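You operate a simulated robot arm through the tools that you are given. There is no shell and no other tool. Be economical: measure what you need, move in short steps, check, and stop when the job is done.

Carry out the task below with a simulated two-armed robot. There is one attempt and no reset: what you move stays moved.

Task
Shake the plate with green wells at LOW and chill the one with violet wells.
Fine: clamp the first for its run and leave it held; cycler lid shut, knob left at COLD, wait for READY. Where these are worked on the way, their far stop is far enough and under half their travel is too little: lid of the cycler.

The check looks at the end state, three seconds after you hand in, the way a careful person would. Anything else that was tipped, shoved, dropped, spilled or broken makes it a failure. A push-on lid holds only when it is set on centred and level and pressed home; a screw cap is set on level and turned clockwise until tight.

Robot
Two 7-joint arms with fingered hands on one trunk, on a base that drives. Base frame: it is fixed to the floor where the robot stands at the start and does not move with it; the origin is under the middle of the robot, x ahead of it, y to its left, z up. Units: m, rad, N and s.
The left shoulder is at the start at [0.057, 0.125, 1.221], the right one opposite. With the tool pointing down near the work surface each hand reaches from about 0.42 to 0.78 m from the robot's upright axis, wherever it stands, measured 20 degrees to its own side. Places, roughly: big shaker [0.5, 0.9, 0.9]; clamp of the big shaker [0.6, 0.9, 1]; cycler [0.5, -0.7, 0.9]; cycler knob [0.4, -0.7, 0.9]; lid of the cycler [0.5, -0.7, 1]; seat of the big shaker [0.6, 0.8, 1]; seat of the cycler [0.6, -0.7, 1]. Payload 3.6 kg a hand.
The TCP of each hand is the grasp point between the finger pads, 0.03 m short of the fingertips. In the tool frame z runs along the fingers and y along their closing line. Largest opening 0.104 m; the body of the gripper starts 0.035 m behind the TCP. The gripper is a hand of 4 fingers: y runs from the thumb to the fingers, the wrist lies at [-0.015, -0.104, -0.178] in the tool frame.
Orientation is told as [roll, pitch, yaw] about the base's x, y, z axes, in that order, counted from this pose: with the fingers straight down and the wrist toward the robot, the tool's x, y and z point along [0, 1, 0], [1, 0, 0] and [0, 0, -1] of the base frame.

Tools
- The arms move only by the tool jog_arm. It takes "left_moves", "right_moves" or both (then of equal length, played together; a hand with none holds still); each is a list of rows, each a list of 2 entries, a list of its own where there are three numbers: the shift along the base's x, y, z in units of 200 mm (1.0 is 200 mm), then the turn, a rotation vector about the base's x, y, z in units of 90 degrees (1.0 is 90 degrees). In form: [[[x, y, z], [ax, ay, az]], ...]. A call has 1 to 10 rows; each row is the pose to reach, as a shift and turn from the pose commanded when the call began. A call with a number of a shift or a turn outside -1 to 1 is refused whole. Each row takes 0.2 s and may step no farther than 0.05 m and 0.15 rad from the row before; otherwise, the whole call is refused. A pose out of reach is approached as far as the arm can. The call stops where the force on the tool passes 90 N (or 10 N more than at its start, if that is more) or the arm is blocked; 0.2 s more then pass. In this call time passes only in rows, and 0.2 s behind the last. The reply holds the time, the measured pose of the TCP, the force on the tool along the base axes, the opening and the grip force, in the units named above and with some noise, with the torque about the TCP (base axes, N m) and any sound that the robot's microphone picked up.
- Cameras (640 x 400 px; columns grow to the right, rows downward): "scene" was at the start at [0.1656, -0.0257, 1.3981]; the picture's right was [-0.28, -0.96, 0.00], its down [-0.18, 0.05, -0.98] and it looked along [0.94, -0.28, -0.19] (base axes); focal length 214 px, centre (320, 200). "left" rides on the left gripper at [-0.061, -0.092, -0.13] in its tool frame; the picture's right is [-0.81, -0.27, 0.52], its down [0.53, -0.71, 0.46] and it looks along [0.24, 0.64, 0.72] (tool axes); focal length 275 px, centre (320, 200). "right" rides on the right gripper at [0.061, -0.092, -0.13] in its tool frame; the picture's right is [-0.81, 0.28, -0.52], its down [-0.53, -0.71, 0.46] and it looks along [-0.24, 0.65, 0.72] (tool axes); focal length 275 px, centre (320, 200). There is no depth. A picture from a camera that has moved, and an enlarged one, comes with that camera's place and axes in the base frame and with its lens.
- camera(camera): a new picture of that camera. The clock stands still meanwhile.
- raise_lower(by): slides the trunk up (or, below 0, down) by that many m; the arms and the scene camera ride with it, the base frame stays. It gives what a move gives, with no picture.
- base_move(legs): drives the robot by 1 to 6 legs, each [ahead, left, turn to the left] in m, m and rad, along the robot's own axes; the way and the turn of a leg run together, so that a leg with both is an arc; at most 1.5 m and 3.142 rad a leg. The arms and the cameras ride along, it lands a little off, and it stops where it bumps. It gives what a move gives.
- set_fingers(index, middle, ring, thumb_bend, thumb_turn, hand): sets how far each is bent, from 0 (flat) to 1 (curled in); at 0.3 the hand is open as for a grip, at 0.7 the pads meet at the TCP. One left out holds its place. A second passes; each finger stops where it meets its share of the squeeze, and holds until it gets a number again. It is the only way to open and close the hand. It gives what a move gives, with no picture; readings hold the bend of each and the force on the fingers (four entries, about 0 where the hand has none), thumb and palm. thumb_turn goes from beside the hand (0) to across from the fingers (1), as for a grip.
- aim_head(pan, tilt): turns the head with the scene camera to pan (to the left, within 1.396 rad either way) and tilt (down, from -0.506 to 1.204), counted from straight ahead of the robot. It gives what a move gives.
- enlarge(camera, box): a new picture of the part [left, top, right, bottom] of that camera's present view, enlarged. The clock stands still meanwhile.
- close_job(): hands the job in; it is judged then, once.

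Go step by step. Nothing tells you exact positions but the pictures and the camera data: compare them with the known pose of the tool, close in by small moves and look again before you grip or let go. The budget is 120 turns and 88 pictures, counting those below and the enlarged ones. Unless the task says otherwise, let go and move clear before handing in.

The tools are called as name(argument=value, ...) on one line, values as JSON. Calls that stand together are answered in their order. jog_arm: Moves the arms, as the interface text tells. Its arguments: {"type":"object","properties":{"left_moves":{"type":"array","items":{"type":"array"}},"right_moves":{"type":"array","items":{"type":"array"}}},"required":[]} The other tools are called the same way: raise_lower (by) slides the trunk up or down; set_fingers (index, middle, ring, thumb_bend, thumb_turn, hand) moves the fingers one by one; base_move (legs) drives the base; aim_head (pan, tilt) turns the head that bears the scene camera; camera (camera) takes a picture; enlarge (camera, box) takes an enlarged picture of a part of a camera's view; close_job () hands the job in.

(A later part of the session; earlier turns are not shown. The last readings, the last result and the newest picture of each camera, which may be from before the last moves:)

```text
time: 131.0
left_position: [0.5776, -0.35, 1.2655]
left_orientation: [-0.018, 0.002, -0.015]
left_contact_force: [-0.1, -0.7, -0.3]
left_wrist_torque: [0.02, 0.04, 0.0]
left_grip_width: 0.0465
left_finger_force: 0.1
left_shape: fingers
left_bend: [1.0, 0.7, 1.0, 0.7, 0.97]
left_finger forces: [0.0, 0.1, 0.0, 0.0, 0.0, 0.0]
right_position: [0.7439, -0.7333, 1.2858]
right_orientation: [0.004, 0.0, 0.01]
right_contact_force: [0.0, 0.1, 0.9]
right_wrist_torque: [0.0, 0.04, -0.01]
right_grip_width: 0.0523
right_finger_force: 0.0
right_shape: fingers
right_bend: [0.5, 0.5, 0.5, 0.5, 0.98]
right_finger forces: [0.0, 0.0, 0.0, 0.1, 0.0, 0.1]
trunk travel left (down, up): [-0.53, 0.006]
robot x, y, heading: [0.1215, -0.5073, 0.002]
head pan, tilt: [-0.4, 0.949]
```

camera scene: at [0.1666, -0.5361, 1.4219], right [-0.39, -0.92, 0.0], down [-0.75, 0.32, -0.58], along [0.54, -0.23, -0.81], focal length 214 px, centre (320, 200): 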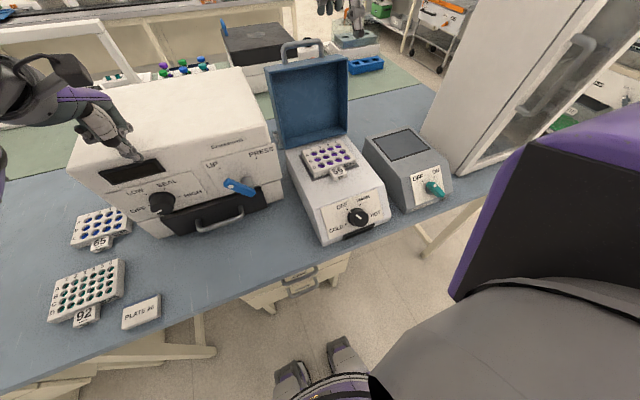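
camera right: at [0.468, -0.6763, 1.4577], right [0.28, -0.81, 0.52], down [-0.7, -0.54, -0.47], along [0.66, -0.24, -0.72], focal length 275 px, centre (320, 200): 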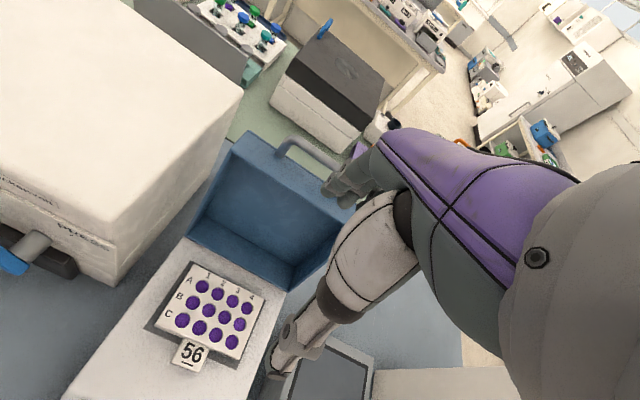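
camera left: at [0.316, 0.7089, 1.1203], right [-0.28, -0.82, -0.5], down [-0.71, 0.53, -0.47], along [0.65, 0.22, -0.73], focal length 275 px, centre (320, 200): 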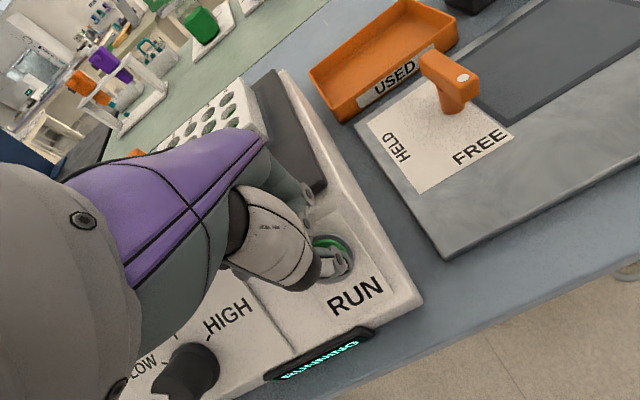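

Positioned over the bar. I'll descend with force checks.

jog_arm(right_moves=[[[0, 0, -0.08], [0, 0, 0]], [[0, 0, -0.16], [0, 0, 0]], [[0, 0, -0.22], [0, 0, 0]], [[0, 0, -0.26], [0, 0, 0]]])

enlarge(camera="scene", box=[250, 0, 378, 80])

```text
time: 132.0
left_position: [0.5778, -0.3488, 1.2637]
left_orientation: [-0.019, 0.003, -0.012]
left_contact_force: [-0.4, -0.3, 0.1]
left_wrist_torque: [0.0, 0.01, 0.01]
left_grip_width: 0.0464
left_finger_force: 0.0
left_shape: fingers
left_bend: [1.0, 0.7, 1.0, 0.7, 0.97]
left_finger forces: [0.0, 0.0, 0.1, 0.1, 0.0, 0.0]
right_position: [0.7425, -0.7329, 1.2345]
right_orientation: [0.003, -0.002, 0.007]
right_contact_force: [0.5, 0.7, 0.1]
right_wrist_torque: [-0.03, 0.01, -0.05]
right_grip_width: 0.0525
right_finger_force: 0.0
right_shape: fingers
right_bend: [0.5, 0.5, 0.5, 0.5, 0.98]
right_finger forces: [0.1, 0.0, 0.1, 0.0, 0.0, 0.1]
trunk travel left (down, up): [-0.53, 0.006]
robot x, y, heading: [0.1191, -0.5089, 0.001]
head pan, tilt: [-0.4, 0.949]
```

```text
5.00 times, centred on (314, 40) of scene
camera zoom: at [0.1963, -0.536, 1.4218], right [-0.39, -0.92, 0.0], down [-0.75, 0.32, -0.58], along [0.54, -0.23, -0.81], focal length 1072 px, centre (350, 1000)
```

zoom: 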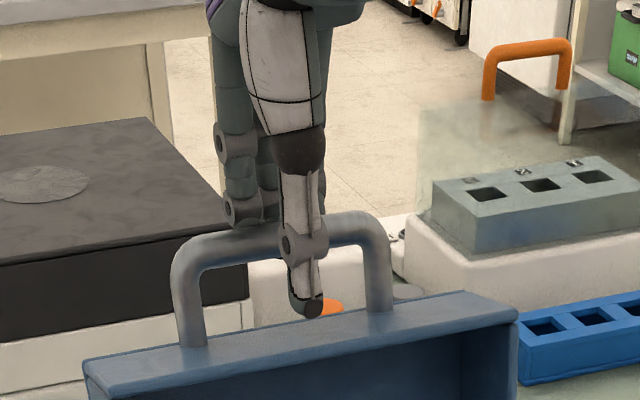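

The fingers straddle the bar perfectly. I'll close on it and use the base to pull the lid forward through the top of its arc (nearly pure x motion).

set_fingers(hand="right", index=0.7, middle=0.7, ring=0.7, thumb_bend=0.7)

base_move(legs=[[-0.12, 0, 0]])

```text
time: 133.0
left_position: [0.5776, -0.3496, 1.2651]
left_orientation: [-0.018, 0.004, -0.013]
left_contact_force: [-0.4, -0.6, -0.2]
left_wrist_torque: [0.03, 0.02, 0.01]
left_grip_width: 0.0464
left_finger_force: 0.0
left_shape: fingers
left_bend: [1.0, 0.7, 1.0, 0.7, 0.97]
left_finger forces: [0.0, 0.0, 0.0, 0.0, 0.1, 0.0]
right_position: [0.7432, -0.733, 1.2355]
right_orientation: [0.003, -0.003, 0.006]
right_contact_force: [1.8, 0.0, 1.2]
right_wrist_torque: [-0.01, -0.07, 0.07]
right_grip_width: 0.0063
right_finger_force: 2.8
right_shape: fingers
right_bend: [0.68, 0.68, 0.67, 0.68, 0.97]
right_finger forces: [1.3, 1.2, 1.8, 0.0, 2.0, 0.1]
trunk travel left (down, up): [-0.53, 0.006]
robot x, y, heading: [0.1192, -0.509, 0.004]
head pan, tilt: [-0.4, 0.949]
```

```text
time: 134.2
left_position: [0.4597, -0.3468, 1.266]
left_orientation: [-0.017, 0.003, -0.011]
left_contact_force: [0.2, 0.6, -0.1]
left_wrist_torque: [-0.01, 0.0, -0.02]
left_grip_width: 0.0462
left_finger_force: 0.0
left_shape: fingers
left_bend: [1.0, 0.7, 1.0, 0.7, 0.97]
left_finger forces: [0.0, 0.1, 0.0, 0.0, 0.0, 0.1]
right_position: [0.6249, -0.7317, 1.235]
right_orientation: [0.003, -0.002, 0.009]
right_contact_force: [-0.9, 0.1, -0.6]
right_wrist_torque: [-0.03, 0.02, -0.02]
right_grip_width: 0.002
right_finger_force: 0.2
right_shape: fingers
right_bend: [0.7, 0.7, 0.7, 0.69, 0.97]
right_finger forces: [0.0, 0.0, 0.0, 0.0, 0.4, 0.0]
trunk travel left (down, up): [-0.53, 0.006]
robot x, y, heading: [0.0025, -0.51, 0.006]
head pan, tilt: [-0.4, 0.949]
```

The grip reading changed; I need to check whether the lid came along.

enlarge(camera="scene", box=[230, 20, 430, 145])

```text
3.20 times, centred on (330, 82) of scene
camera zoom: at [0.0785, -0.5361, 1.4218], right [-0.39, -0.92, 0.0], down [-0.75, 0.31, -0.58], along [0.54, -0.22, -0.81], focal length 686 px, centre (288, 576)
```

zoom: 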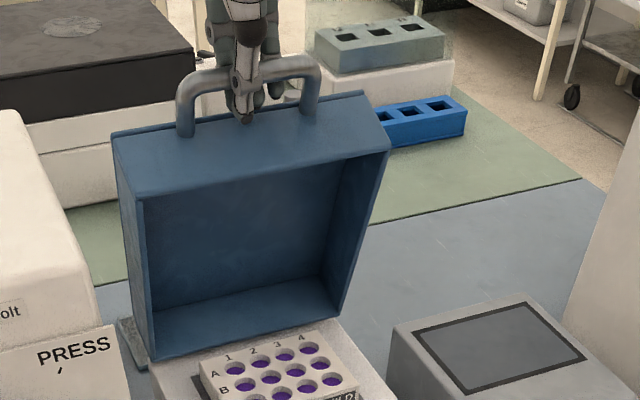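

The lid is coming along with the hand (about 67° open). I'll continue the closing arc.

jog_arm(right_moves=[[[-0.075, 0, -0.015], [0, 0, 0]], [[-0.153, 0, -0.034], [0, 0, 0]], [[-0.237, 0, -0.063], [0, 0, 0]], [[-0.32, 0, -0.095], [0, 0, 0]], [[-0.4, 0, -0.135], [0, 0, 0]], [[-0.479, 0, -0.179], [0, 0, 0]], [[-0.552, 0, -0.23], [0, 0, 0]], [[-0.623, 0, -0.284], [0, 0, 0]]])

```text
time: 136.0
left_position: [0.4594, -0.3481, 1.2649]
left_orientation: [-0.017, 0.002, -0.01]
left_contact_force: [-0.6, -0.2, 0.3]
left_wrist_torque: [0.0, 0.02, 0.0]
left_grip_width: 0.0467
left_finger_force: 0.1
left_shape: fingers
left_bend: [1.0, 0.7, 1.0, 0.7, 0.97]
left_finger forces: [0.0, 0.0, 0.0, 0.1, 0.0, 0.0]
right_position: [0.5002, -0.7319, 1.1767]
right_orientation: [0.005, -0.001, 0.008]
right_contact_force: [1.7, -0.7, -0.8]
right_wrist_torque: [-0.02, 0.01, -0.03]
right_grip_width: 0.0027
right_finger_force: 0.7
right_shape: fingers
right_bend: [0.69, 0.7, 0.7, 0.7, 0.97]
right_finger forces: [1.5, 0.1, 0.0, 0.0, 0.0, 0.1]
trunk travel left (down, up): [-0.53, 0.006]
robot x, y, heading: [0.0061, -0.5084, -0.0]
head pan, tilt: [-0.4, 0.949]
```

Smooth, with almost no load. I'll carry on until nearly closed.

jog_arm(right_moves=[[[-0.064, 0, -0.06], [0, 0, 0]], [[-0.128, 0, -0.124], [0, 0, 0]], [[-0.185, 0, -0.195], [0, 0, 0]], [[-0.238, 0, -0.265], [0, 0, 0]], [[-0.285, 0, -0.34], [0, 0, 0]], [[-0.328, 0, -0.42], [0, 0, 0]], [[-0.365, 0, -0.5], [0, 0, 0]], [[-0.395, 0, -0.585], [0, 0, 0]], [[-0.41, 0, -0.63], [0, 0, 0]]])

enlarge(camera="scene", box=[250, 60, 410, 210])

```text
time: 138.0
left_position: [0.4598, -0.3482, 1.2659]
left_orientation: [-0.017, 0.004, -0.011]
left_contact_force: [-0.3, 0.1, 0.3]
left_wrist_torque: [0.0, -0.01, 0.02]
left_grip_width: 0.0465
left_finger_force: 0.0
left_shape: fingers
left_bend: [1.0, 0.7, 1.0, 0.7, 0.97]
left_finger forces: [0.0, 0.0, 0.0, 0.1, 0.0, 0.0]
right_position: [0.4183, -0.7304, 1.0527]
right_orientation: [0.007, -0.001, 0.009]
right_contact_force: [-3.7, 1.2, 1.8]
right_wrist_torque: [-0.03, -0.13, -0.04]
right_grip_width: 0.0029
right_finger_force: 4.2
right_shape: fingers
right_bend: [0.69, 0.7, 0.7, 0.7, 0.97]
right_finger forces: [1.3, 6.5, 0.5, 0.0, 0.0, 0.1]
trunk travel left (down, up): [-0.53, 0.006]
robot x, y, heading: [0.0028, -0.5052, 0.002]
head pan, tilt: [-0.4, 0.949]
```

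```text
2.67 times, centred on (330, 135) of scene
camera zoom: at [0.078, -0.5359, 1.4218], right [-0.39, -0.92, 0.0], down [-0.75, 0.31, -0.58], along [0.54, -0.23, -0.81], focal length 572 px, centre (293, 373)
```

zoom: 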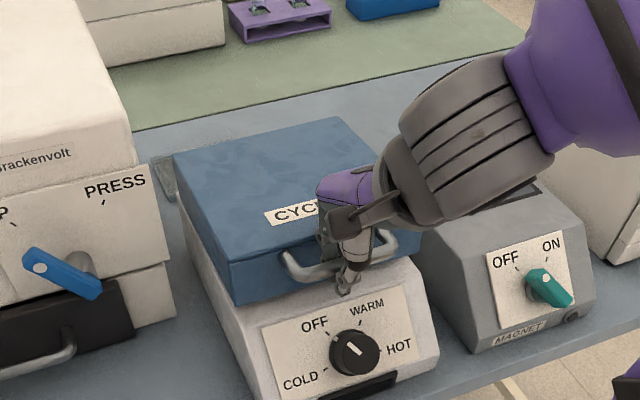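

The lid is down. I'll open, rise out of the handle, and then press lightly on the lid's front to make sure it is shut.

set_fingers(hand="right", index=0.58, middle=0.58, ring=0.58, thumb_bend=0.54)

jog_arm(right_moves=[[[-0.015, 0, 0.05], [0, 0, 0]], [[-0.015, 0, 0.15], [0, 0, 0]], [[-0.015, 0, 0.35], [0, 0, 0]]])

set_fingers(hand="right", index=0.72, middle=0.72, ring=0.72, thumb_bend=0.7)

jog_arm(right_moves=[[[0.15, 0, 0.03], [0, 0, 0]], [[0.33, 0, 0.03], [0, 0, 0]], [[0.33, 0, -0.05], [0, 0, 0]], [[0.33, 0, -0.12], [0, 0, 0]], [[0.33, 0, -0.18], [0, 0, 0]], [[0.33, 0, -0.22], [0, 0, 0]]])

```text
time: 139.0
left_position: [0.4563, -0.348, 1.2669]
left_orientation: [-0.017, 0.003, -0.012]
left_contact_force: [-0.6, -0.1, -0.1]
left_wrist_torque: [0.01, -0.01, -0.01]
left_grip_width: 0.0463
left_finger_force: 0.0
left_shape: fingers
left_bend: [1.0, 0.7, 1.0, 0.7, 0.97]
left_finger forces: [0.0, 0.1, 0.0, 0.1, 0.1, 0.1]
right_position: [0.4162, -0.7324, 1.0527]
right_orientation: [0.004, -0.002, 0.01]
right_contact_force: [-21.8, -1.3, 4.5]
right_wrist_torque: [-0.1, -0.29, -0.46]
right_grip_width: 0.0373
right_finger_force: 10.9
right_shape: fingers
right_bend: [0.57, 0.69, 0.61, 0.54, 0.97]
right_finger forces: [0.0, 15.6, 6.2, 0.0, 0.0, 0.0]
trunk travel left (down, up): [-0.53, 0.006]
robot x, y, heading: [0.0019, -0.5092, 0.003]
head pan, tilt: [-0.4, 0.949]
```

```text
time: 139.8
left_position: [0.4585, -0.3468, 1.2672]
left_orientation: [-0.018, 0.003, -0.01]
left_contact_force: [-0.2, 0.6, -0.6]
left_wrist_torque: [-0.04, -0.01, -0.01]
left_grip_width: 0.0464
left_finger_force: 0.1
left_shape: fingers
left_bend: [1.0, 0.7, 1.0, 0.7, 0.97]
left_finger forces: [0.1, 0.0, 0.0, 0.1, 0.0, 0.0]
right_position: [0.4147, -0.73, 1.1235]
right_orientation: [0.002, -0.001, 0.009]
right_contact_force: [-0.4, -0.3, 0.7]
right_wrist_torque: [-0.04, -0.04, 0.01]
right_grip_width: 0.0372
right_finger_force: 0.0
right_shape: fingers
right_bend: [0.57, 0.57, 0.57, 0.54, 0.97]
right_finger forces: [0.0, 0.1, 0.0, 0.0, 0.0, 0.1]
trunk travel left (down, up): [-0.53, 0.006]
robot x, y, heading: [0.0004, -0.5123, -0.0]
head pan, tilt: [-0.4, 0.949]
```

```text
time: 140.8
left_position: [0.4589, -0.3478, 1.2646]
left_orientation: [-0.018, 0.003, -0.008]
left_contact_force: [0.4, 0.3, -0.4]
left_wrist_torque: [0.0, 0.01, -0.04]
left_grip_width: 0.0462
left_finger_force: 0.1
left_shape: fingers
left_bend: [1.0, 0.7, 1.0, 0.7, 0.97]
left_finger forces: [0.1, 0.0, 0.1, 0.1, 0.0, 0.0]
right_position: [0.4152, -0.7309, 1.1223]
right_orientation: [0.003, -0.003, 0.009]
right_contact_force: [0.7, -0.1, -0.1]
right_wrist_torque: [-0.01, -0.03, -0.04]
right_grip_width: 0.0001
right_finger_force: 0.1
right_shape: fingers
right_bend: [0.72, 0.72, 0.72, 0.69, 0.97]
right_finger forces: [0.0, 0.0, 0.0, 0.0, 0.0, 0.0]
trunk travel left (down, up): [-0.53, 0.006]
robot x, y, heading: [-0.0007, -0.5105, 0.007]
head pan, tilt: [-0.4, 0.949]
```

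```text
time: 142.2
left_position: [0.46, -0.3481, 1.2649]
left_orientation: [-0.018, 0.004, -0.011]
left_contact_force: [0.0, -0.5, -0.3]
left_wrist_torque: [0.03, 0.04, -0.01]
left_grip_width: 0.0465
left_finger_force: 0.1
left_shape: fingers
left_bend: [1.0, 0.7, 1.0, 0.7, 0.97]
left_finger forces: [0.1, 0.1, 0.0, 0.1, 0.1, 0.0]
right_position: [0.4833, -0.7319, 1.0761]
right_orientation: [0.003, -0.002, 0.009]
right_contact_force: [-0.4, 0.7, -0.2]
right_wrist_torque: [0.0, 0.02, 0.0]
right_grip_width: 0.0001
right_finger_force: 0.1
right_shape: fingers
right_bend: [0.72, 0.72, 0.72, 0.69, 0.97]
right_finger forces: [0.0, 0.0, 0.0, 0.0, 0.1, 0.1]
trunk travel left (down, up): [-0.53, 0.006]
robot x, y, heading: [0.0002, -0.5075, 0.004]
head pan, tilt: [-0.4, 0.949]
```

No contact yet; I'll press a bit lower until it meets the lid.

jog_arm(right_moves=[[[0, 0, -0.04], [0, 0, 0]], [[0, 0, -0.07], [0, 0, 0]], [[0, 0, -0.1], [0, 0, 0]], [[0, 0, -0.125], [0, 0, 0]]])

```text
time: 143.2
left_position: [0.4507, -0.3464, 1.2704]
left_orientation: [-0.018, -0.01, -0.012]
left_contact_force: [0.7, 0.6, 0.8]
left_wrist_torque: [-0.02, 0.01, -0.03]
left_grip_width: 0.0464
left_finger_force: 0.0
left_shape: fingers
left_bend: [1.0, 0.7, 1.0, 0.7, 0.97]
left_finger forces: [0.0, 0.1, 0.1, 0.1, 0.0, 0.0]
right_position: [0.4802, -0.7271, 1.07]
right_orientation: [0.005, -0.034, 0.014]
right_contact_force: [-18.1, -5.8, 88.5]
right_wrist_torque: [0.43, 1.69, 0.14]
right_grip_width: 0.0
right_finger_force: 45.0
right_shape: fingers
right_bend: [0.72, 0.72, 0.72, 0.7, 0.99]
right_finger forces: [0.0, 0.1, 0.0, 0.1, 88.4, 0.0]
trunk travel left (down, up): [-0.53, 0.006]
robot x, y, heading: [-0.0003, -0.5099, 0.001]
head pan, tilt: [-0.4, 0.949]
```

The lid is firmly shut. I'll rise, back the base away, lower the trunk, and pitch the hand to face the knob along its axis.

jog_arm(right_moves=[[[0, 0, 0.2], [0, 0, 0]], [[0, 0, 0.4], [0, 0, 0]], [[-0.1, 0, 0.6], [0, 0, 0]], [[-0.2, 0, 0.8], [0, 0, 0]]])

base_move(legs=[[-0.26, 0, 0]])

raise_lower(by=-0.1)

set_fingers(hand="right", index=0.38, middle=0.38, ring=0.38, thumb_bend=0.38)

```text
time: 144.2
left_position: [0.4596, -0.3467, 1.2656]
left_orientation: [-0.019, 0.003, -0.008]
left_contact_force: [-1.4, -1.1, 0.2]
left_wrist_torque: [-0.02, 0.0, 0.04]
left_grip_width: 0.0466
left_finger_force: 0.1
left_shape: fingers
left_bend: [1.0, 0.7, 1.0, 0.7, 0.97]
left_finger forces: [0.0, 0.0, 0.0, 0.1, 0.1, 0.1]
right_position: [0.444, -0.7334, 1.21]
right_orientation: [0.005, 0.0, 0.012]
right_contact_force: [0.7, -0.6, -0.6]
right_wrist_torque: [-0.02, -0.04, -0.02]
right_grip_width: 0.0
right_finger_force: 0.1
right_shape: fingers
right_bend: [0.72, 0.72, 0.72, 0.7, 0.98]
right_finger forces: [0.0, 0.0, 0.0, 0.1, 0.0, 0.0]
trunk travel left (down, up): [-0.53, 0.006]
robot x, y, heading: [0.0031, -0.5067, 0.003]
head pan, tilt: [-0.4, 0.949]
```

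```text
time: 146.1
left_position: [0.1977, -0.3481, 1.2643]
left_orientation: [-0.019, 0.005, -0.01]
left_contact_force: [0.1, 0.5, 0.8]
left_wrist_torque: [0.01, -0.01, 0.0]
left_grip_width: 0.0465
left_finger_force: 0.1
left_shape: fingers
left_bend: [1.0, 0.7, 1.0, 0.7, 0.97]
left_finger forces: [0.0, 0.0, 0.0, 0.1, 0.0, 0.0]
right_position: [0.1833, -0.7345, 1.21]
right_orientation: [0.004, -0.003, 0.009]
right_contact_force: [-0.4, -0.2, -0.3]
right_wrist_torque: [-0.01, -0.05, 0.02]
right_grip_width: 0.0001
right_finger_force: 0.1
right_shape: fingers
right_bend: [0.72, 0.72, 0.72, 0.7, 0.98]
right_finger forces: [0.0, 0.0, 0.0, 0.0, 0.0, 0.0]
trunk travel left (down, up): [-0.53, 0.006]
robot x, y, heading: [-0.2615, -0.5112, 0.006]
head pan, tilt: [-0.4, 0.949]
```

```text
time: 147.4
left_position: [0.1971, -0.3484, 1.1652]
left_orientation: [-0.016, 0.003, -0.011]
left_contact_force: [-0.6, -0.1, -0.4]
left_wrist_torque: [-0.02, 0.03, 0.0]
left_grip_width: 0.0463
left_finger_force: 0.0
left_shape: fingers
left_bend: [1.0, 0.7, 1.0, 0.7, 0.97]
left_finger forces: [0.0, 0.0, 0.0, 0.0, 0.0, 0.0]
right_position: [0.1838, -0.7336, 1.1106]
right_orientation: [0.002, -0.002, 0.012]
right_contact_force: [0.3, -0.6, -0.4]
right_wrist_torque: [0.02, 0.0, -0.03]
right_grip_width: 0.0001
right_finger_force: 0.0
right_shape: fingers
right_bend: [0.72, 0.72, 0.72, 0.7, 0.98]
right_finger forces: [0.1, 0.0, 0.0, 0.2, 0.1, 0.0]
trunk travel left (down, up): [-0.43, 0.106]
robot x, y, heading: [-0.2661, -0.5115, 0.004]
head pan, tilt: [-0.4, 0.949]
```

```text
time: 148.4
left_position: [0.1975, -0.348, 1.1654]
left_orientation: [-0.018, 0.006, -0.01]
left_contact_force: [-0.4, 0.1, -0.3]
left_wrist_torque: [0.0, -0.01, 0.01]
left_grip_width: 0.0464
left_finger_force: 0.1
left_shape: fingers
left_bend: [1.0, 0.7, 1.0, 0.7, 0.97]
left_finger forces: [0.0, 0.0, 0.1, 0.0, 0.0, 0.0]
right_position: [0.1835, -0.7352, 1.1112]
right_orientation: [0.004, -0.001, 0.008]
right_contact_force: [-0.8, -0.1, -1.1]
right_wrist_torque: [0.0, -0.01, 0.0]
right_grip_width: 0.0824
right_finger_force: 0.0
right_shape: fingers
right_bend: [0.38, 0.38, 0.38, 0.38, 0.98]
right_finger forces: [0.0, 0.0, 0.1, 0.0, 0.1, 0.0]
trunk travel left (down, up): [-0.43, 0.106]
robot x, y, heading: [-0.2612, -0.5079, 0.008]
head pan, tilt: [-0.4, 0.949]
```

I'll pitch the hand toward the knob axis (about 54° with a −25° pre-roll) and stop 8 cm out to check.

jog_arm(right_moves=[[[0.08, 0, -0.05], [0.016, -0.074, -0.032]], [[0.16, 0, -0.1], [0.033, -0.148, -0.064]], [[0.24, 0, -0.16], [0.049, -0.221, -0.097]], [[0.32, 0, -0.22], [0.066, -0.295, -0.129]], [[0.4, 0, -0.29], [0.082, -0.369, -0.161]], [[0.48, 0, -0.36], [0.098, -0.443, -0.193]], [[0.57, 0, -0.43], [0.115, -0.516, -0.225]], [[0.66, 0.005, -0.51], [0.131, -0.59, -0.2575]]])

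camera(camera="right")

```text
time: 150.2
left_position: [0.1976, -0.3476, 1.1635]
left_orientation: [-0.019, 0.004, -0.011]
left_contact_force: [0.1, 0.4, -0.7]
left_wrist_torque: [0.01, 0.0, -0.02]
left_grip_width: 0.0464
left_finger_force: 0.1
left_shape: fingers
left_bend: [1.0, 0.7, 1.0, 0.7, 0.97]
left_finger forces: [0.1, 0.0, 0.0, 0.0, 0.1, 0.0]
right_position: [0.3169, -0.7616, 1.1561]
right_orientation: [0.399, -0.662, -0.502]
right_contact_force: [0.2, 0.0, -0.1]
right_wrist_torque: [-0.01, 0.01, 0.0]
right_grip_width: 0.0832
right_finger_force: 0.1
right_shape: fingers
right_bend: [0.38, 0.38, 0.38, 0.38, 0.98]
right_finger forces: [0.0, 0.0, 0.1, 0.0, 0.0, 0.1]
right hand out of reach, approached as far as the arm can: row 5, 6, 7, 8
trunk travel left (down, up): [-0.43, 0.106]
robot x, y, heading: [-0.2605, -0.5077, 0.002]
head pan, tilt: [-0.4, 0.949]
```

```text
2 pictures are left
camera right: at [0.1785, -0.6788, 1.2129], right [-0.35, -0.89, 0.3], down [-0.31, -0.19, -0.93], along [0.88, -0.42, -0.2], focal length 275 px, centre (320, 200)
```

right: 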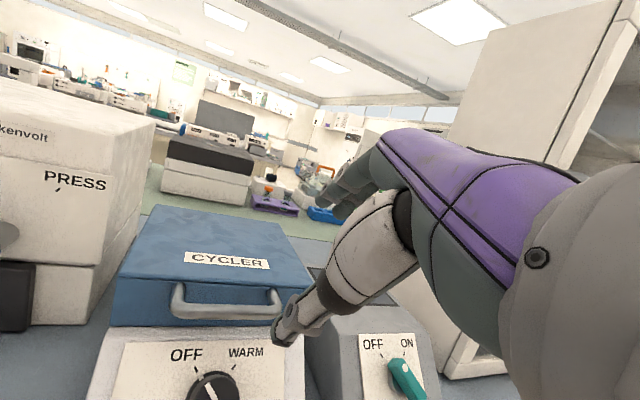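

The arm can't hold that pose at this height. I'll back off a bit and lower the trunk further, then retry.

base_move(legs=[[-0.08, 0, 0]])

raise_lower(by=-0.2)

jog_arm(right_moves=[[[0.05, 0.03, 0], [0, 0, 0]], [[0.1, 0.06, 0.05], [0, 0, 0]], [[0.2, 0.1, 0.1], [0, 0, 0]], [[0.3, 0.135, 0.2], [0, 0, 0]], [[0.36, 0.135, 0.24], [0, 0, 0]]])

```text
time: 151.3
left_position: [0.1195, -0.3493, 1.1654]
left_orientation: [-0.018, 0.004, -0.011]
left_contact_force: [-0.1, 0.6, 0.1]
left_wrist_torque: [-0.02, -0.02, 0.0]
left_grip_width: 0.0463
left_finger_force: 0.1
left_shape: fingers
left_bend: [1.0, 0.7, 1.0, 0.7, 0.97]
left_finger forces: [0.1, 0.1, 0.1, 0.0, 0.0, 0.0]
right_position: [0.2376, -0.7631, 1.1571]
right_orientation: [0.403, -0.664, -0.505]
right_contact_force: [-0.5, -1.0, 0.1]
right_wrist_torque: [-0.02, 0.02, 0.02]
right_grip_width: 0.0829
right_finger_force: 0.0
right_shape: fingers
right_bend: [0.38, 0.38, 0.38, 0.38, 0.98]
right_finger forces: [0.0, 0.0, 0.0, 0.0, 0.1, 0.1]
trunk travel left (down, up): [-0.43, 0.106]
robot x, y, heading: [-0.3396, -0.5092, 0.002]
head pan, tilt: [-0.4, 0.949]
```

```text
time: 153.5
left_position: [0.1212, -0.3497, 0.9648]
left_orientation: [-0.017, 0.006, -0.013]
left_contact_force: [0.1, 0.1, -1.0]
left_wrist_torque: [-0.01, -0.02, 0.0]
left_grip_width: 0.0467
left_finger_force: 0.1
left_shape: fingers
left_bend: [1.0, 0.7, 1.0, 0.7, 0.97]
left_finger forces: [0.0, 0.1, 0.0, 0.0, 0.0, 0.0]
right_position: [0.238, -0.7635, 0.9569]
right_orientation: [0.402, -0.662, -0.508]
right_contact_force: [0.5, -0.2, -0.7]
right_wrist_torque: [-0.01, 0.02, -0.03]
right_grip_width: 0.0831
right_finger_force: 0.2
right_shape: fingers
right_bend: [0.38, 0.38, 0.38, 0.38, 0.98]
right_finger forces: [0.0, 0.1, 0.0, 0.0, 0.0, 0.1]
trunk travel left (down, up): [-0.23, 0.306]
robot x, y, heading: [-0.3371, -0.5088, 0.003]
head pan, tilt: [-0.4, 0.949]
```

```text
time: 154.7
left_position: [0.1212, -0.3484, 0.9643]
left_orientation: [-0.018, 0.004, -0.013]
left_contact_force: [0.0, 0.3, -0.4]
left_wrist_torque: [0.05, 0.02, 0.0]
left_grip_width: 0.0461
left_finger_force: 0.0
left_shape: fingers
left_bend: [1.0, 0.7, 1.0, 0.7, 0.97]
left_finger forces: [0.1, 0.1, 0.1, 0.1, 0.0, 0.1]
right_position: [0.3098, -0.7372, 1.0064]
right_orientation: [0.402, -0.659, -0.505]
right_contact_force: [0.1, 0.4, 0.3]
right_wrist_torque: [0.01, 0.01, 0.03]
right_grip_width: 0.0833
right_finger_force: 0.0
right_shape: fingers
right_bend: [0.38, 0.38, 0.38, 0.38, 0.98]
right_finger forces: [0.0, 0.0, 0.0, 0.0, 0.1, 0.0]
trunk travel left (down, up): [-0.23, 0.306]
robot x, y, heading: [-0.3399, -0.5105, -0.003]
head pan, tilt: [-0.4, 0.949]
```

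The standoff position is reached. I'll finish the orientation toward the knob axis and take one alignment picture.

jog_arm(right_moves=[[[0.02, 0.01, 0.01], [-0.004, -0.06, -0.025]], [[0.03, 0.015, 0.013], [-0.009, -0.118, -0.0515]]])

```text
time: 155.3
left_position: [0.1209, -0.3472, 0.9657]
left_orientation: [-0.019, 0.005, -0.014]
left_contact_force: [0.3, -0.3, -0.5]
left_wrist_torque: [-0.02, 0.02, 0.0]
left_grip_width: 0.0464
left_finger_force: 0.1
left_shape: fingers
left_bend: [1.0, 0.7, 1.0, 0.7, 0.97]
left_finger forces: [0.0, 0.0, 0.0, 0.0, 0.1, 0.1]
right_position: [0.3158, -0.7322, 1.0084]
right_orientation: [0.522, -0.827, -0.668]
right_contact_force: [0.2, -0.2, -0.4]
right_wrist_torque: [0.01, -0.01, -0.06]
right_grip_width: 0.0832
right_finger_force: 0.1
right_shape: fingers
right_bend: [0.38, 0.38, 0.38, 0.38, 0.98]
right_finger forces: [0.0, 0.0, 0.0, 0.0, 0.1, 0.0]
trunk travel left (down, up): [-0.23, 0.306]
robot x, y, heading: [-0.336, -0.5069, 0.005]
head pan, tilt: [-0.4, 0.949]
```

Orientation reached. I'll advance along the knob axis with force checks.

jog_arm(right_moves=[[[0.09, -0.004, -0.065], [0, 0, 0]], [[0.18, -0.008, -0.13], [0, 0, 0]], [[0.24, -0.01, -0.172], [0, 0, 0]], [[0.275, -0.01, -0.197], [0, 0, 0]]])

camera(camera="right")

```text
time: 156.3
left_position: [0.1208, -0.3498, 0.9652]
left_orientation: [-0.018, 0.005, -0.012]
left_contact_force: [-0.1, -0.3, -0.2]
left_wrist_torque: [0.02, 0.01, -0.02]
left_grip_width: 0.0464
left_finger_force: 0.0
left_shape: fingers
left_bend: [1.0, 0.7, 1.0, 0.7, 0.97]
left_finger forces: [0.0, 0.0, 0.0, 0.0, 0.1, 0.1]
right_position: [0.3158, -0.7337, 1.0072]
right_orientation: [0.524, -0.823, -0.669]
right_contact_force: [0.0, -0.3, -0.6]
right_wrist_torque: [0.0, -0.03, 0.01]
right_grip_width: 0.0832
right_finger_force: 0.1
right_shape: fingers
right_bend: [0.38, 0.38, 0.38, 0.38, 0.98]
right_finger forces: [0.0, 0.0, 0.0, 0.0, 0.0, 0.0]
right hand out of reach, approached as far as the arm can: row 1, 2, 3, 4
trunk travel left (down, up): [-0.23, 0.306]
robot x, y, heading: [-0.3384, -0.509, 0.002]
head pan, tilt: [-0.4, 0.949]
```

```text
1 pictures are left
camera right: at [0.1774, -0.6399, 1.0382], right [-0.47, -0.85, 0.23], down [-0.15, -0.18, -0.97], along [0.87, -0.49, -0.04], focal length 275 px, centre (320, 200)
```

right: 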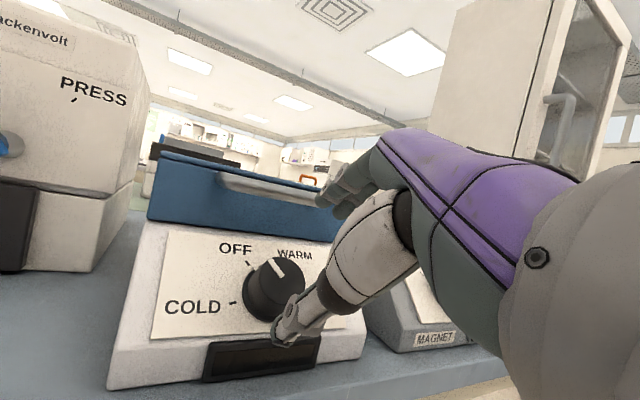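

One picture left, which I'll keep for the final check. The arm limit seems to be in lowering relative to the trunk, so I'll raise the hand, lower the trunk further, and re-approach.

jog_arm(right_moves=[[[-0.12, 0, 0.1], [0, 0, 0]], [[-0.2, 0, 0.25], [0, 0, 0]], [[-0.25, 0, 0.45], [0, 0, 0]], [[-0.25, 0, 0.6], [0, 0, 0]]])

raise_lower(by=-0.14)

jog_arm(right_moves=[[[0.1, 0, 0.05], [0, 0, 0]], [[0.25, 0, 0.1], [0, 0, 0]], [[0.34, -0.002, 0.035], [0, 0, 0]], [[0.43, -0.002, -0.03], [0, 0, 0]]])

```text
time: 157.3
left_position: [0.1223, -0.3483, 0.9639]
left_orientation: [-0.017, 0.004, -0.012]
left_contact_force: [-0.3, 0.2, 0.0]
left_wrist_torque: [-0.03, -0.01, 0.0]
left_grip_width: 0.0465
left_finger_force: 0.1
left_shape: fingers
left_bend: [1.0, 0.7, 1.0, 0.7, 0.97]
left_finger forces: [0.1, 0.0, 0.1, 0.0, 0.1, 0.0]
right_position: [0.262, -0.7367, 1.1266]
right_orientation: [0.524, -0.822, -0.669]
right_contact_force: [-0.1, 0.1, 1.3]
right_wrist_torque: [-0.04, -0.02, -0.02]
right_grip_width: 0.0833
right_finger_force: 0.1
right_shape: fingers
right_bend: [0.38, 0.38, 0.38, 0.38, 0.98]
right_finger forces: [0.0, 0.0, 0.1, 0.0, 0.0, 0.0]
trunk travel left (down, up): [-0.23, 0.306]
robot x, y, heading: [-0.3386, -0.5092, -0.002]
head pan, tilt: [-0.4, 0.949]
```

```text
time: 158.9
left_position: [0.1193, -0.3491, 0.8261]
left_orientation: [-0.018, 0.002, -0.012]
left_contact_force: [0.2, -0.3, -0.4]
left_wrist_torque: [0.02, 0.0, -0.02]
left_grip_width: 0.0466
left_finger_force: 0.1
left_shape: fingers
left_bend: [1.0, 0.7, 1.0, 0.7, 0.97]
left_finger forces: [0.0, 0.1, 0.0, 0.0, 0.1, 0.0]
right_position: [0.2621, -0.7337, 0.9858]
right_orientation: [0.527, -0.824, -0.668]
right_contact_force: [-0.1, -0.4, 0.5]
right_wrist_torque: [0.02, -0.03, 0.02]
right_grip_width: 0.0834
right_finger_force: 0.0
right_shape: fingers
right_bend: [0.38, 0.38, 0.38, 0.38, 0.98]
right_finger forces: [0.1, 0.0, 0.0, 0.0, 0.1, 0.0]
trunk travel left (down, up): [-0.09, 0.446]
robot x, y, heading: [-0.3366, -0.5082, 0.006]
head pan, tilt: [-0.4, 0.949]
```

```text
time: 159.9
left_position: [0.1205, -0.349, 0.8241]
left_orientation: [-0.018, 0.004, -0.013]
left_contact_force: [-0.9, 0.6, -0.7]
left_wrist_torque: [0.0, -0.01, -0.02]
left_grip_width: 0.0462
left_finger_force: 0.0
left_shape: fingers
left_bend: [1.0, 0.7, 1.0, 0.7, 0.97]
left_finger forces: [0.0, 0.0, 0.0, 0.0, 0.0, 0.0]
right_position: [0.3501, -0.7339, 0.9798]
right_orientation: [0.521, -0.826, -0.669]
right_contact_force: [0.4, -0.6, 0.1]
right_wrist_torque: [0.0, 0.02, -0.02]
right_grip_width: 0.0832
right_finger_force: 0.1
right_shape: fingers
right_bend: [0.38, 0.38, 0.38, 0.38, 0.98]
right_finger forces: [0.0, 0.0, 0.0, 0.0, 0.0, 0.1]
trunk travel left (down, up): [-0.09, 0.446]
robot x, y, heading: [-0.3394, -0.5096, 0.006]
head pan, tilt: [-0.4, 0.949]
```

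Now reachable. I'll advance the last 2.5 cm along the axis and close on the knob.

jog_arm(right_moves=[[[0.04, 0, -0.03], [0, 0, 0]], [[0.075, 0, -0.06], [0, 0, 0]], [[0.105, 0, -0.08], [0, 0, 0]]])

set_fingers(hand="right", index=0.55, middle=0.55, ring=0.55, thumb_bend=0.55)

```text
time: 160.7
left_position: [0.1205, -0.3479, 0.8243]
left_orientation: [-0.017, 0.006, -0.013]
left_contact_force: [-0.3, 0.4, 0.2]
left_wrist_torque: [-0.01, -0.02, -0.03]
left_grip_width: 0.0464
left_finger_force: 0.1
left_shape: fingers
left_bend: [1.0, 0.7, 1.0, 0.7, 0.97]
left_finger forces: [0.0, 0.0, 0.1, 0.1, 0.0, 0.1]
right_position: [0.3689, -0.7341, 0.965]
right_orientation: [0.525, -0.823, -0.669]
right_contact_force: [0.8, -0.2, 0.5]
right_wrist_torque: [0.01, -0.01, 0.01]
right_grip_width: 0.0831
right_finger_force: 0.0
right_shape: fingers
right_bend: [0.38, 0.38, 0.38, 0.38, 0.98]
right_finger forces: [0.0, 0.0, 0.1, 0.0, 0.0, 0.1]
trunk travel left (down, up): [-0.09, 0.446]
robot x, y, heading: [-0.3352, -0.5121, -0.002]
head pan, tilt: [-0.4, 0.949]
```

```text
time: 161.7
left_position: [0.1214, -0.3501, 0.8238]
left_orientation: [-0.018, 0.005, -0.011]
left_contact_force: [0.3, 0.4, -0.5]
left_wrist_torque: [0.0, -0.01, 0.0]
left_grip_width: 0.0464
left_finger_force: 0.1
left_shape: fingers
left_bend: [1.0, 0.7, 1.0, 0.7, 0.97]
left_finger forces: [0.0, 0.0, 0.0, 0.1, 0.1, 0.0]
right_position: [0.3693, -0.7359, 0.965]
right_orientation: [0.523, -0.822, -0.668]
right_contact_force: [-0.1, -0.4, 0.0]
right_wrist_torque: [0.0, -0.01, 0.01]
right_grip_width: 0.0406
right_finger_force: 0.5
right_shape: fingers
right_bend: [0.55, 0.55, 0.55, 0.54, 0.98]
right_finger forces: [0.0, 0.1, 0.1, 0.0, 0.4, 0.0]
trunk travel left (down, up): [-0.09, 0.446]
robot x, y, heading: [-0.3381, -0.5074, 0.0]
head pan, tilt: [-0.4, 0.949]
```

Nearly touching (thumb just at contact). I'll close further.

set_fingers(hand="right", index=0.62, middle=0.62, ring=0.62, thumb_bend=0.6)

```text
time: 162.7
left_position: [0.1213, -0.3494, 0.8254]
left_orientation: [-0.017, 0.004, -0.013]
left_contact_force: [0.5, 0.2, 0.5]
left_wrist_torque: [-0.01, -0.01, -0.01]
left_grip_width: 0.0464
left_finger_force: 0.0
left_shape: fingers
left_bend: [1.0, 0.7, 1.0, 0.7, 0.97]
left_finger forces: [0.0, 0.1, 0.1, 0.1, 0.0, 0.0]
right_position: [0.3676, -0.7351, 0.9653]
right_orientation: [0.526, -0.822, -0.67]
right_contact_force: [2.9, -2.1, 2.8]
right_wrist_torque: [-0.02, -0.08, -0.07]
right_grip_width: 0.0366
right_finger_force: 5.7
right_shape: fingers
right_bend: [0.57, 0.58, 0.62, 0.56, 0.97]
right_finger forces: [3.8, 3.7, 0.0, 0.0, 3.3, 0.1]
trunk travel left (down, up): [-0.09, 0.446]
robot x, y, heading: [-0.3404, -0.5102, 0.002]
head pan, tilt: [-0.4, 0.949]
```

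The knob is gripped. I'll tighten and turn counter-clockwise about the knob axis.

set_fingers(hand="right", index=0.72, middle=0.72, ring=0.68, thumb_bend=0.7)

jog_arm(right_moves=[[[0, 0, 0], [-0.0729, 0, 0.0531]], [[0, 0, 0], [-0.1458, 0, 0.1062]], [[0, 0, 0], [-0.2187, 0, 0.1593]], [[0, 0, 0], [-0.2916, 0, 0.2124]]])

```text
time: 163.7
left_position: [0.121, -0.3499, 0.8242]
left_orientation: [-0.019, 0.006, -0.012]
left_contact_force: [0.1, 0.6, -0.1]
left_wrist_torque: [0.0, -0.01, 0.0]
left_grip_width: 0.0465
left_finger_force: 0.1
left_shape: fingers
left_bend: [1.0, 0.7, 1.0, 0.7, 0.97]
left_finger forces: [0.0, 0.0, 0.0, 0.0, 0.0, 0.1]
right_position: [0.3685, -0.7357, 0.9653]
right_orientation: [0.525, -0.821, -0.67]
right_contact_force: [5.8, -5.2, 5.8]
right_wrist_torque: [-0.09, -0.19, -0.07]
right_grip_width: 0.0344
right_finger_force: 14.1
right_shape: fingers
right_bend: [0.58, 0.6, 0.68, 0.59, 0.96]
right_finger forces: [9.3, 10.1, 0.0, 0.0, 9.7, 0.0]
trunk travel left (down, up): [-0.09, 0.446]
robot x, y, heading: [-0.3381, -0.5105, -0.0]
head pan, tilt: [-0.4, 0.949]
```

```text
time: 164.7
left_position: [0.1203, -0.3491, 0.8256]
left_orientation: [-0.017, 0.004, -0.013]
left_contact_force: [0.3, 1.1, -0.5]
left_wrist_torque: [-0.03, -0.02, -0.02]
left_grip_width: 0.0463
left_finger_force: 0.1
left_shape: fingers
left_bend: [1.0, 0.7, 1.0, 0.7, 0.97]
left_finger forces: [0.0, 0.0, 0.0, 0.0, 0.0, 0.1]
right_position: [0.3689, -0.734, 0.9645]
right_orientation: [-0.184, -0.931, 0.226]
right_contact_force: [-0.3, -3.8, 3.9]
right_wrist_torque: [0.0, 0.14, -0.09]
right_grip_width: 0.0343
right_finger_force: 14.3
right_shape: fingers
right_bend: [0.59, 0.6, 0.68, 0.59, 0.96]
right_finger forces: [7.1, 8.1, 0.0, 0.1, 12.8, 0.0]
trunk travel left (down, up): [-0.09, 0.446]
robot x, y, heading: [-0.3351, -0.5076, 0.001]
head pan, tilt: [-0.4, 0.949]
```

Turning smoothly (32°). I'll continue toward COLD.

jog_arm(right_moves=[[[0, 0, 0], [-0.0729, 0, 0.0531]], [[0, 0, 0], [-0.1458, 0, 0.1062]], [[0, 0, 0], [-0.2187, 0, 0.1593]], [[0, 0, 0], [-0.2916, 0, 0.2124]], [[0, 0, 0], [-0.3645, 0, 0.2655]], [[0, 0, 0], [-0.43, 0, 0.313]]])

```text
time: 166.1
left_position: [0.1208, -0.3485, 0.826]
left_orientation: [-0.018, 0.004, -0.012]
left_contact_force: [0.9, 0.0, -0.5]
left_wrist_torque: [-0.01, -0.01, -0.02]
left_grip_width: 0.0465
left_finger_force: 0.1
left_shape: fingers
left_bend: [1.0, 0.7, 1.0, 0.7, 0.97]
left_finger forces: [0.1, 0.1, 0.0, 0.0, 0.1, 0.0]
right_position: [0.3693, -0.7331, 0.9639]
right_orientation: [-0.851, -0.476, 1.188]
right_contact_force: [-0.4, 0.9, 6.0]
right_wrist_torque: [0.18, -0.02, -0.01]
right_grip_width: 0.0341
right_finger_force: 14.8
right_shape: fingers
right_bend: [0.59, 0.62, 0.68, 0.59, 0.94]
right_finger forces: [8.8, 8.6, 0.1, 0.0, 12.6, 0.0]
trunk travel left (down, up): [-0.09, 0.446]
robot x, y, heading: [-0.3396, -0.5104, -0.001]
head pan, tilt: [-0.4, 0.949]
```

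About 80° turned. I'll try a few degrees more to feel whether there is a stop.

jog_arm(right_moves=[[[0, 0, 0], [-0.06, 0, 0.0437]]])

```text
time: 166.5
left_position: [0.1193, -0.3505, 0.8243]
left_orientation: [-0.018, 0.003, -0.01]
left_contact_force: [-0.7, -0.8, -1.3]
left_wrist_torque: [0.02, 0.0, 0.02]
left_grip_width: 0.0466
left_finger_force: 0.0
left_shape: fingers
left_bend: [1.0, 0.7, 1.0, 0.7, 0.97]
left_finger forces: [0.0, 0.0, 0.0, 0.0, 0.0, 0.0]
right_position: [0.369, -0.7347, 0.9638]
right_orientation: [-0.886, -0.387, 1.27]
right_contact_force: [3.3, 1.7, 7.8]
right_wrist_torque: [0.28, -0.12, -0.13]
right_grip_width: 0.0333
right_finger_force: 16.4
right_shape: fingers
right_bend: [0.58, 0.62, 0.68, 0.6, 0.93]
right_finger forces: [9.9, 10.5, 0.1, 0.1, 13.0, 0.0]
trunk travel left (down, up): [-0.09, 0.446]
robot x, y, heading: [-0.337, -0.5059, 0.002]
head pan, tilt: [-0.4, 0.949]
```

The resisting torque doubled, so it may be a stop. I'll go a bit more to confirm.

jog_arm(right_moves=[[[0, 0, 0], [-0.06, 0, 0.0437]], [[0, 0, 0], [-0.1, 0, 0.073]]])

```text
time: 167.1
left_position: [0.1203, -0.3489, 0.8254]
left_orientation: [-0.018, 0.003, -0.012]
left_contact_force: [0.2, -0.3, -0.1]
left_wrist_torque: [-0.01, -0.02, 0.05]
left_grip_width: 0.0465
left_finger_force: 0.0
left_shape: fingers
left_bend: [1.0, 0.7, 1.0, 0.7, 0.97]
left_finger forces: [0.0, 0.1, 0.0, 0.0, 0.0, 0.1]
right_position: [0.3705, -0.7344, 0.9651]
right_orientation: [-0.925, -0.235, 1.396]
right_contact_force: [7.9, 1.1, 11.5]
right_wrist_torque: [0.42, -0.28, -0.32]
right_grip_width: 0.0337
right_finger_force: 20.3
right_shape: fingers
right_bend: [0.58, 0.63, 0.68, 0.61, 0.91]
right_finger forces: [10.6, 15.3, 0.0, 0.0, 14.1, 0.0]
trunk travel left (down, up): [-0.09, 0.446]
robot x, y, heading: [-0.3371, -0.5064, -0.005]
head pan, tilt: [-0.4, 0.949]
```

The knob is firmly at its end stop (COLD). I'll release and retreat along the axis.

set_fingers(hand="right", index=0.38, middle=0.38, ring=0.38, thumb_bend=0.38)

jog_arm(right_moves=[[[-0.08, 0, 0.058], [0, 0, 0]], [[-0.2, 0, 0.14], [0, 0, 0]], [[-0.35, 0, 0.25], [0, 0, 0]], [[-0.5, 0, 0.35], [0, 0, 0]]])

base_move(legs=[[-0.1, 0, 0]])

raise_lower(by=0.35)

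aim_head(pan=-0.28, tilt=0.5)

```text
time: 168.1
left_position: [0.122, -0.3504, 0.8253]
left_orientation: [-0.018, 0.005, -0.012]
left_contact_force: [-1.1, -0.8, 1.1]
left_wrist_torque: [-0.01, 0.0, -0.01]
left_grip_width: 0.0465
left_finger_force: 0.2
left_shape: fingers
left_bend: [1.0, 0.7, 1.0, 0.7, 0.97]
left_finger forces: [0.1, 0.0, 0.0, 0.1, 0.1, 0.0]
right_position: [0.3702, -0.7348, 0.9637]
right_orientation: [-0.922, -0.236, 1.393]
right_contact_force: [0.7, 0.9, -0.1]
right_wrist_torque: [-0.01, -0.02, 0.02]
right_grip_width: 0.0827
right_finger_force: 0.0
right_shape: fingers
right_bend: [0.38, 0.38, 0.38, 0.38, 0.97]
right_finger forces: [0.0, 0.1, 0.1, 0.1, 0.0, 0.0]
trunk travel left (down, up): [-0.09, 0.446]
robot x, y, heading: [-0.3367, -0.5069, -0.002]
head pan, tilt: [-0.4, 0.949]
```

```text
time: 169.1
left_position: [0.1208, -0.3488, 0.8254]
left_orientation: [-0.018, 0.004, -0.012]
left_contact_force: [0.4, 0.3, 0.5]
left_wrist_torque: [-0.02, -0.06, -0.03]
left_grip_width: 0.0465
left_finger_force: 0.1
left_shape: fingers
left_bend: [1.0, 0.7, 1.0, 0.7, 0.97]
left_finger forces: [0.0, 0.1, 0.0, 0.1, 0.0, 0.0]
right_position: [0.2718, -0.7336, 1.0345]
right_orientation: [-0.923, -0.234, 1.395]
right_contact_force: [-0.3, 0.4, 0.2]
right_wrist_torque: [0.02, 0.01, 0.0]
right_grip_width: 0.0826
right_finger_force: 0.0
right_shape: fingers
right_bend: [0.38, 0.38, 0.38, 0.38, 0.97]
right_finger forces: [0.0, 0.0, 0.1, 0.1, 0.0, 0.0]
trunk travel left (down, up): [-0.09, 0.446]
robot x, y, heading: [-0.3392, -0.5112, -0.0]
head pan, tilt: [-0.4, 0.949]
```

```text
time: 170.3
left_position: [0.0231, -0.3494, 0.8254]
left_orientation: [-0.016, 0.004, -0.014]
left_contact_force: [-0.1, -0.2, 0.3]
left_wrist_torque: [0.0, -0.03, 0.01]
left_grip_width: 0.0464
left_finger_force: 0.1
left_shape: fingers
left_bend: [1.0, 0.7, 1.0, 0.7, 0.97]
left_finger forces: [0.0, 0.0, 0.0, 0.0, 0.0, 0.0]
right_position: [0.1743, -0.7344, 1.0345]
right_orientation: [-0.921, -0.235, 1.393]
right_contact_force: [0.6, 0.1, 0.4]
right_wrist_torque: [0.03, -0.02, 0.01]
right_grip_width: 0.0825
right_finger_force: 0.1
right_shape: fingers
right_bend: [0.38, 0.38, 0.38, 0.38, 0.97]
right_finger forces: [0.0, 0.0, 0.1, 0.0, 0.0, 0.0]
trunk travel left (down, up): [-0.09, 0.446]
robot x, y, heading: [-0.4325, -0.511, 0.002]
head pan, tilt: [-0.4, 0.949]
```

```text
time: 173.7
left_position: [0.0234, -0.3497, 1.1749]
left_orientation: [-0.017, 0.004, -0.015]
left_contact_force: [0.5, 0.4, 0.8]
left_wrist_torque: [0.02, 0.01, -0.02]
left_grip_width: 0.0465
left_finger_force: 0.0
left_shape: fingers
left_bend: [1.0, 0.7, 1.0, 0.7, 0.97]
left_finger forces: [0.0, 0.0, 0.0, 0.0, 0.0, 0.0]
right_position: [0.1755, -0.7341, 1.3839]
right_orientation: [-0.92, -0.236, 1.394]
right_contact_force: [0.3, -0.5, -0.3]
right_wrist_torque: [0.01, 0.02, -0.02]
right_grip_width: 0.0824
right_finger_force: 0.1
right_shape: fingers
right_bend: [0.38, 0.38, 0.38, 0.38, 0.97]
right_finger forces: [0.0, 0.1, 0.0, 0.0, 0.0, 0.0]
trunk travel left (down, up): [-0.44, 0.096]
robot x, y, heading: [-0.4348, -0.51, -0.002]
head pan, tilt: [-0.4, 0.949]
```

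```text
time: 174.6
left_position: [0.0236, -0.3505, 1.1753]
left_orientation: [-0.018, 0.005, -0.015]
left_contact_force: [-0.9, -0.8, 0.5]
left_wrist_torque: [0.01, 0.0, 0.02]
left_grip_width: 0.0464
left_finger_force: 0.0
left_shape: fingers
left_bend: [1.0, 0.7, 1.0, 0.7, 0.97]
left_finger forces: [0.1, 0.0, 0.1, 0.0, 0.0, 0.0]
right_position: [0.1759, -0.7363, 1.3854]
right_orientation: [-0.922, -0.235, 1.393]
right_contact_force: [-0.5, -0.1, 1.0]
right_wrist_torque: [0.01, -0.01, -0.01]
right_grip_width: 0.0827
right_finger_force: 0.1
right_shape: fingers
right_bend: [0.38, 0.38, 0.38, 0.38, 0.97]
right_finger forces: [0.0, 0.0, 0.1, 0.0, 0.0, 0.0]
trunk travel left (down, up): [-0.44, 0.096]
robot x, y, heading: [-0.4342, -0.5104, 0.004]
head pan, tilt: [-0.279, 0.499]
```

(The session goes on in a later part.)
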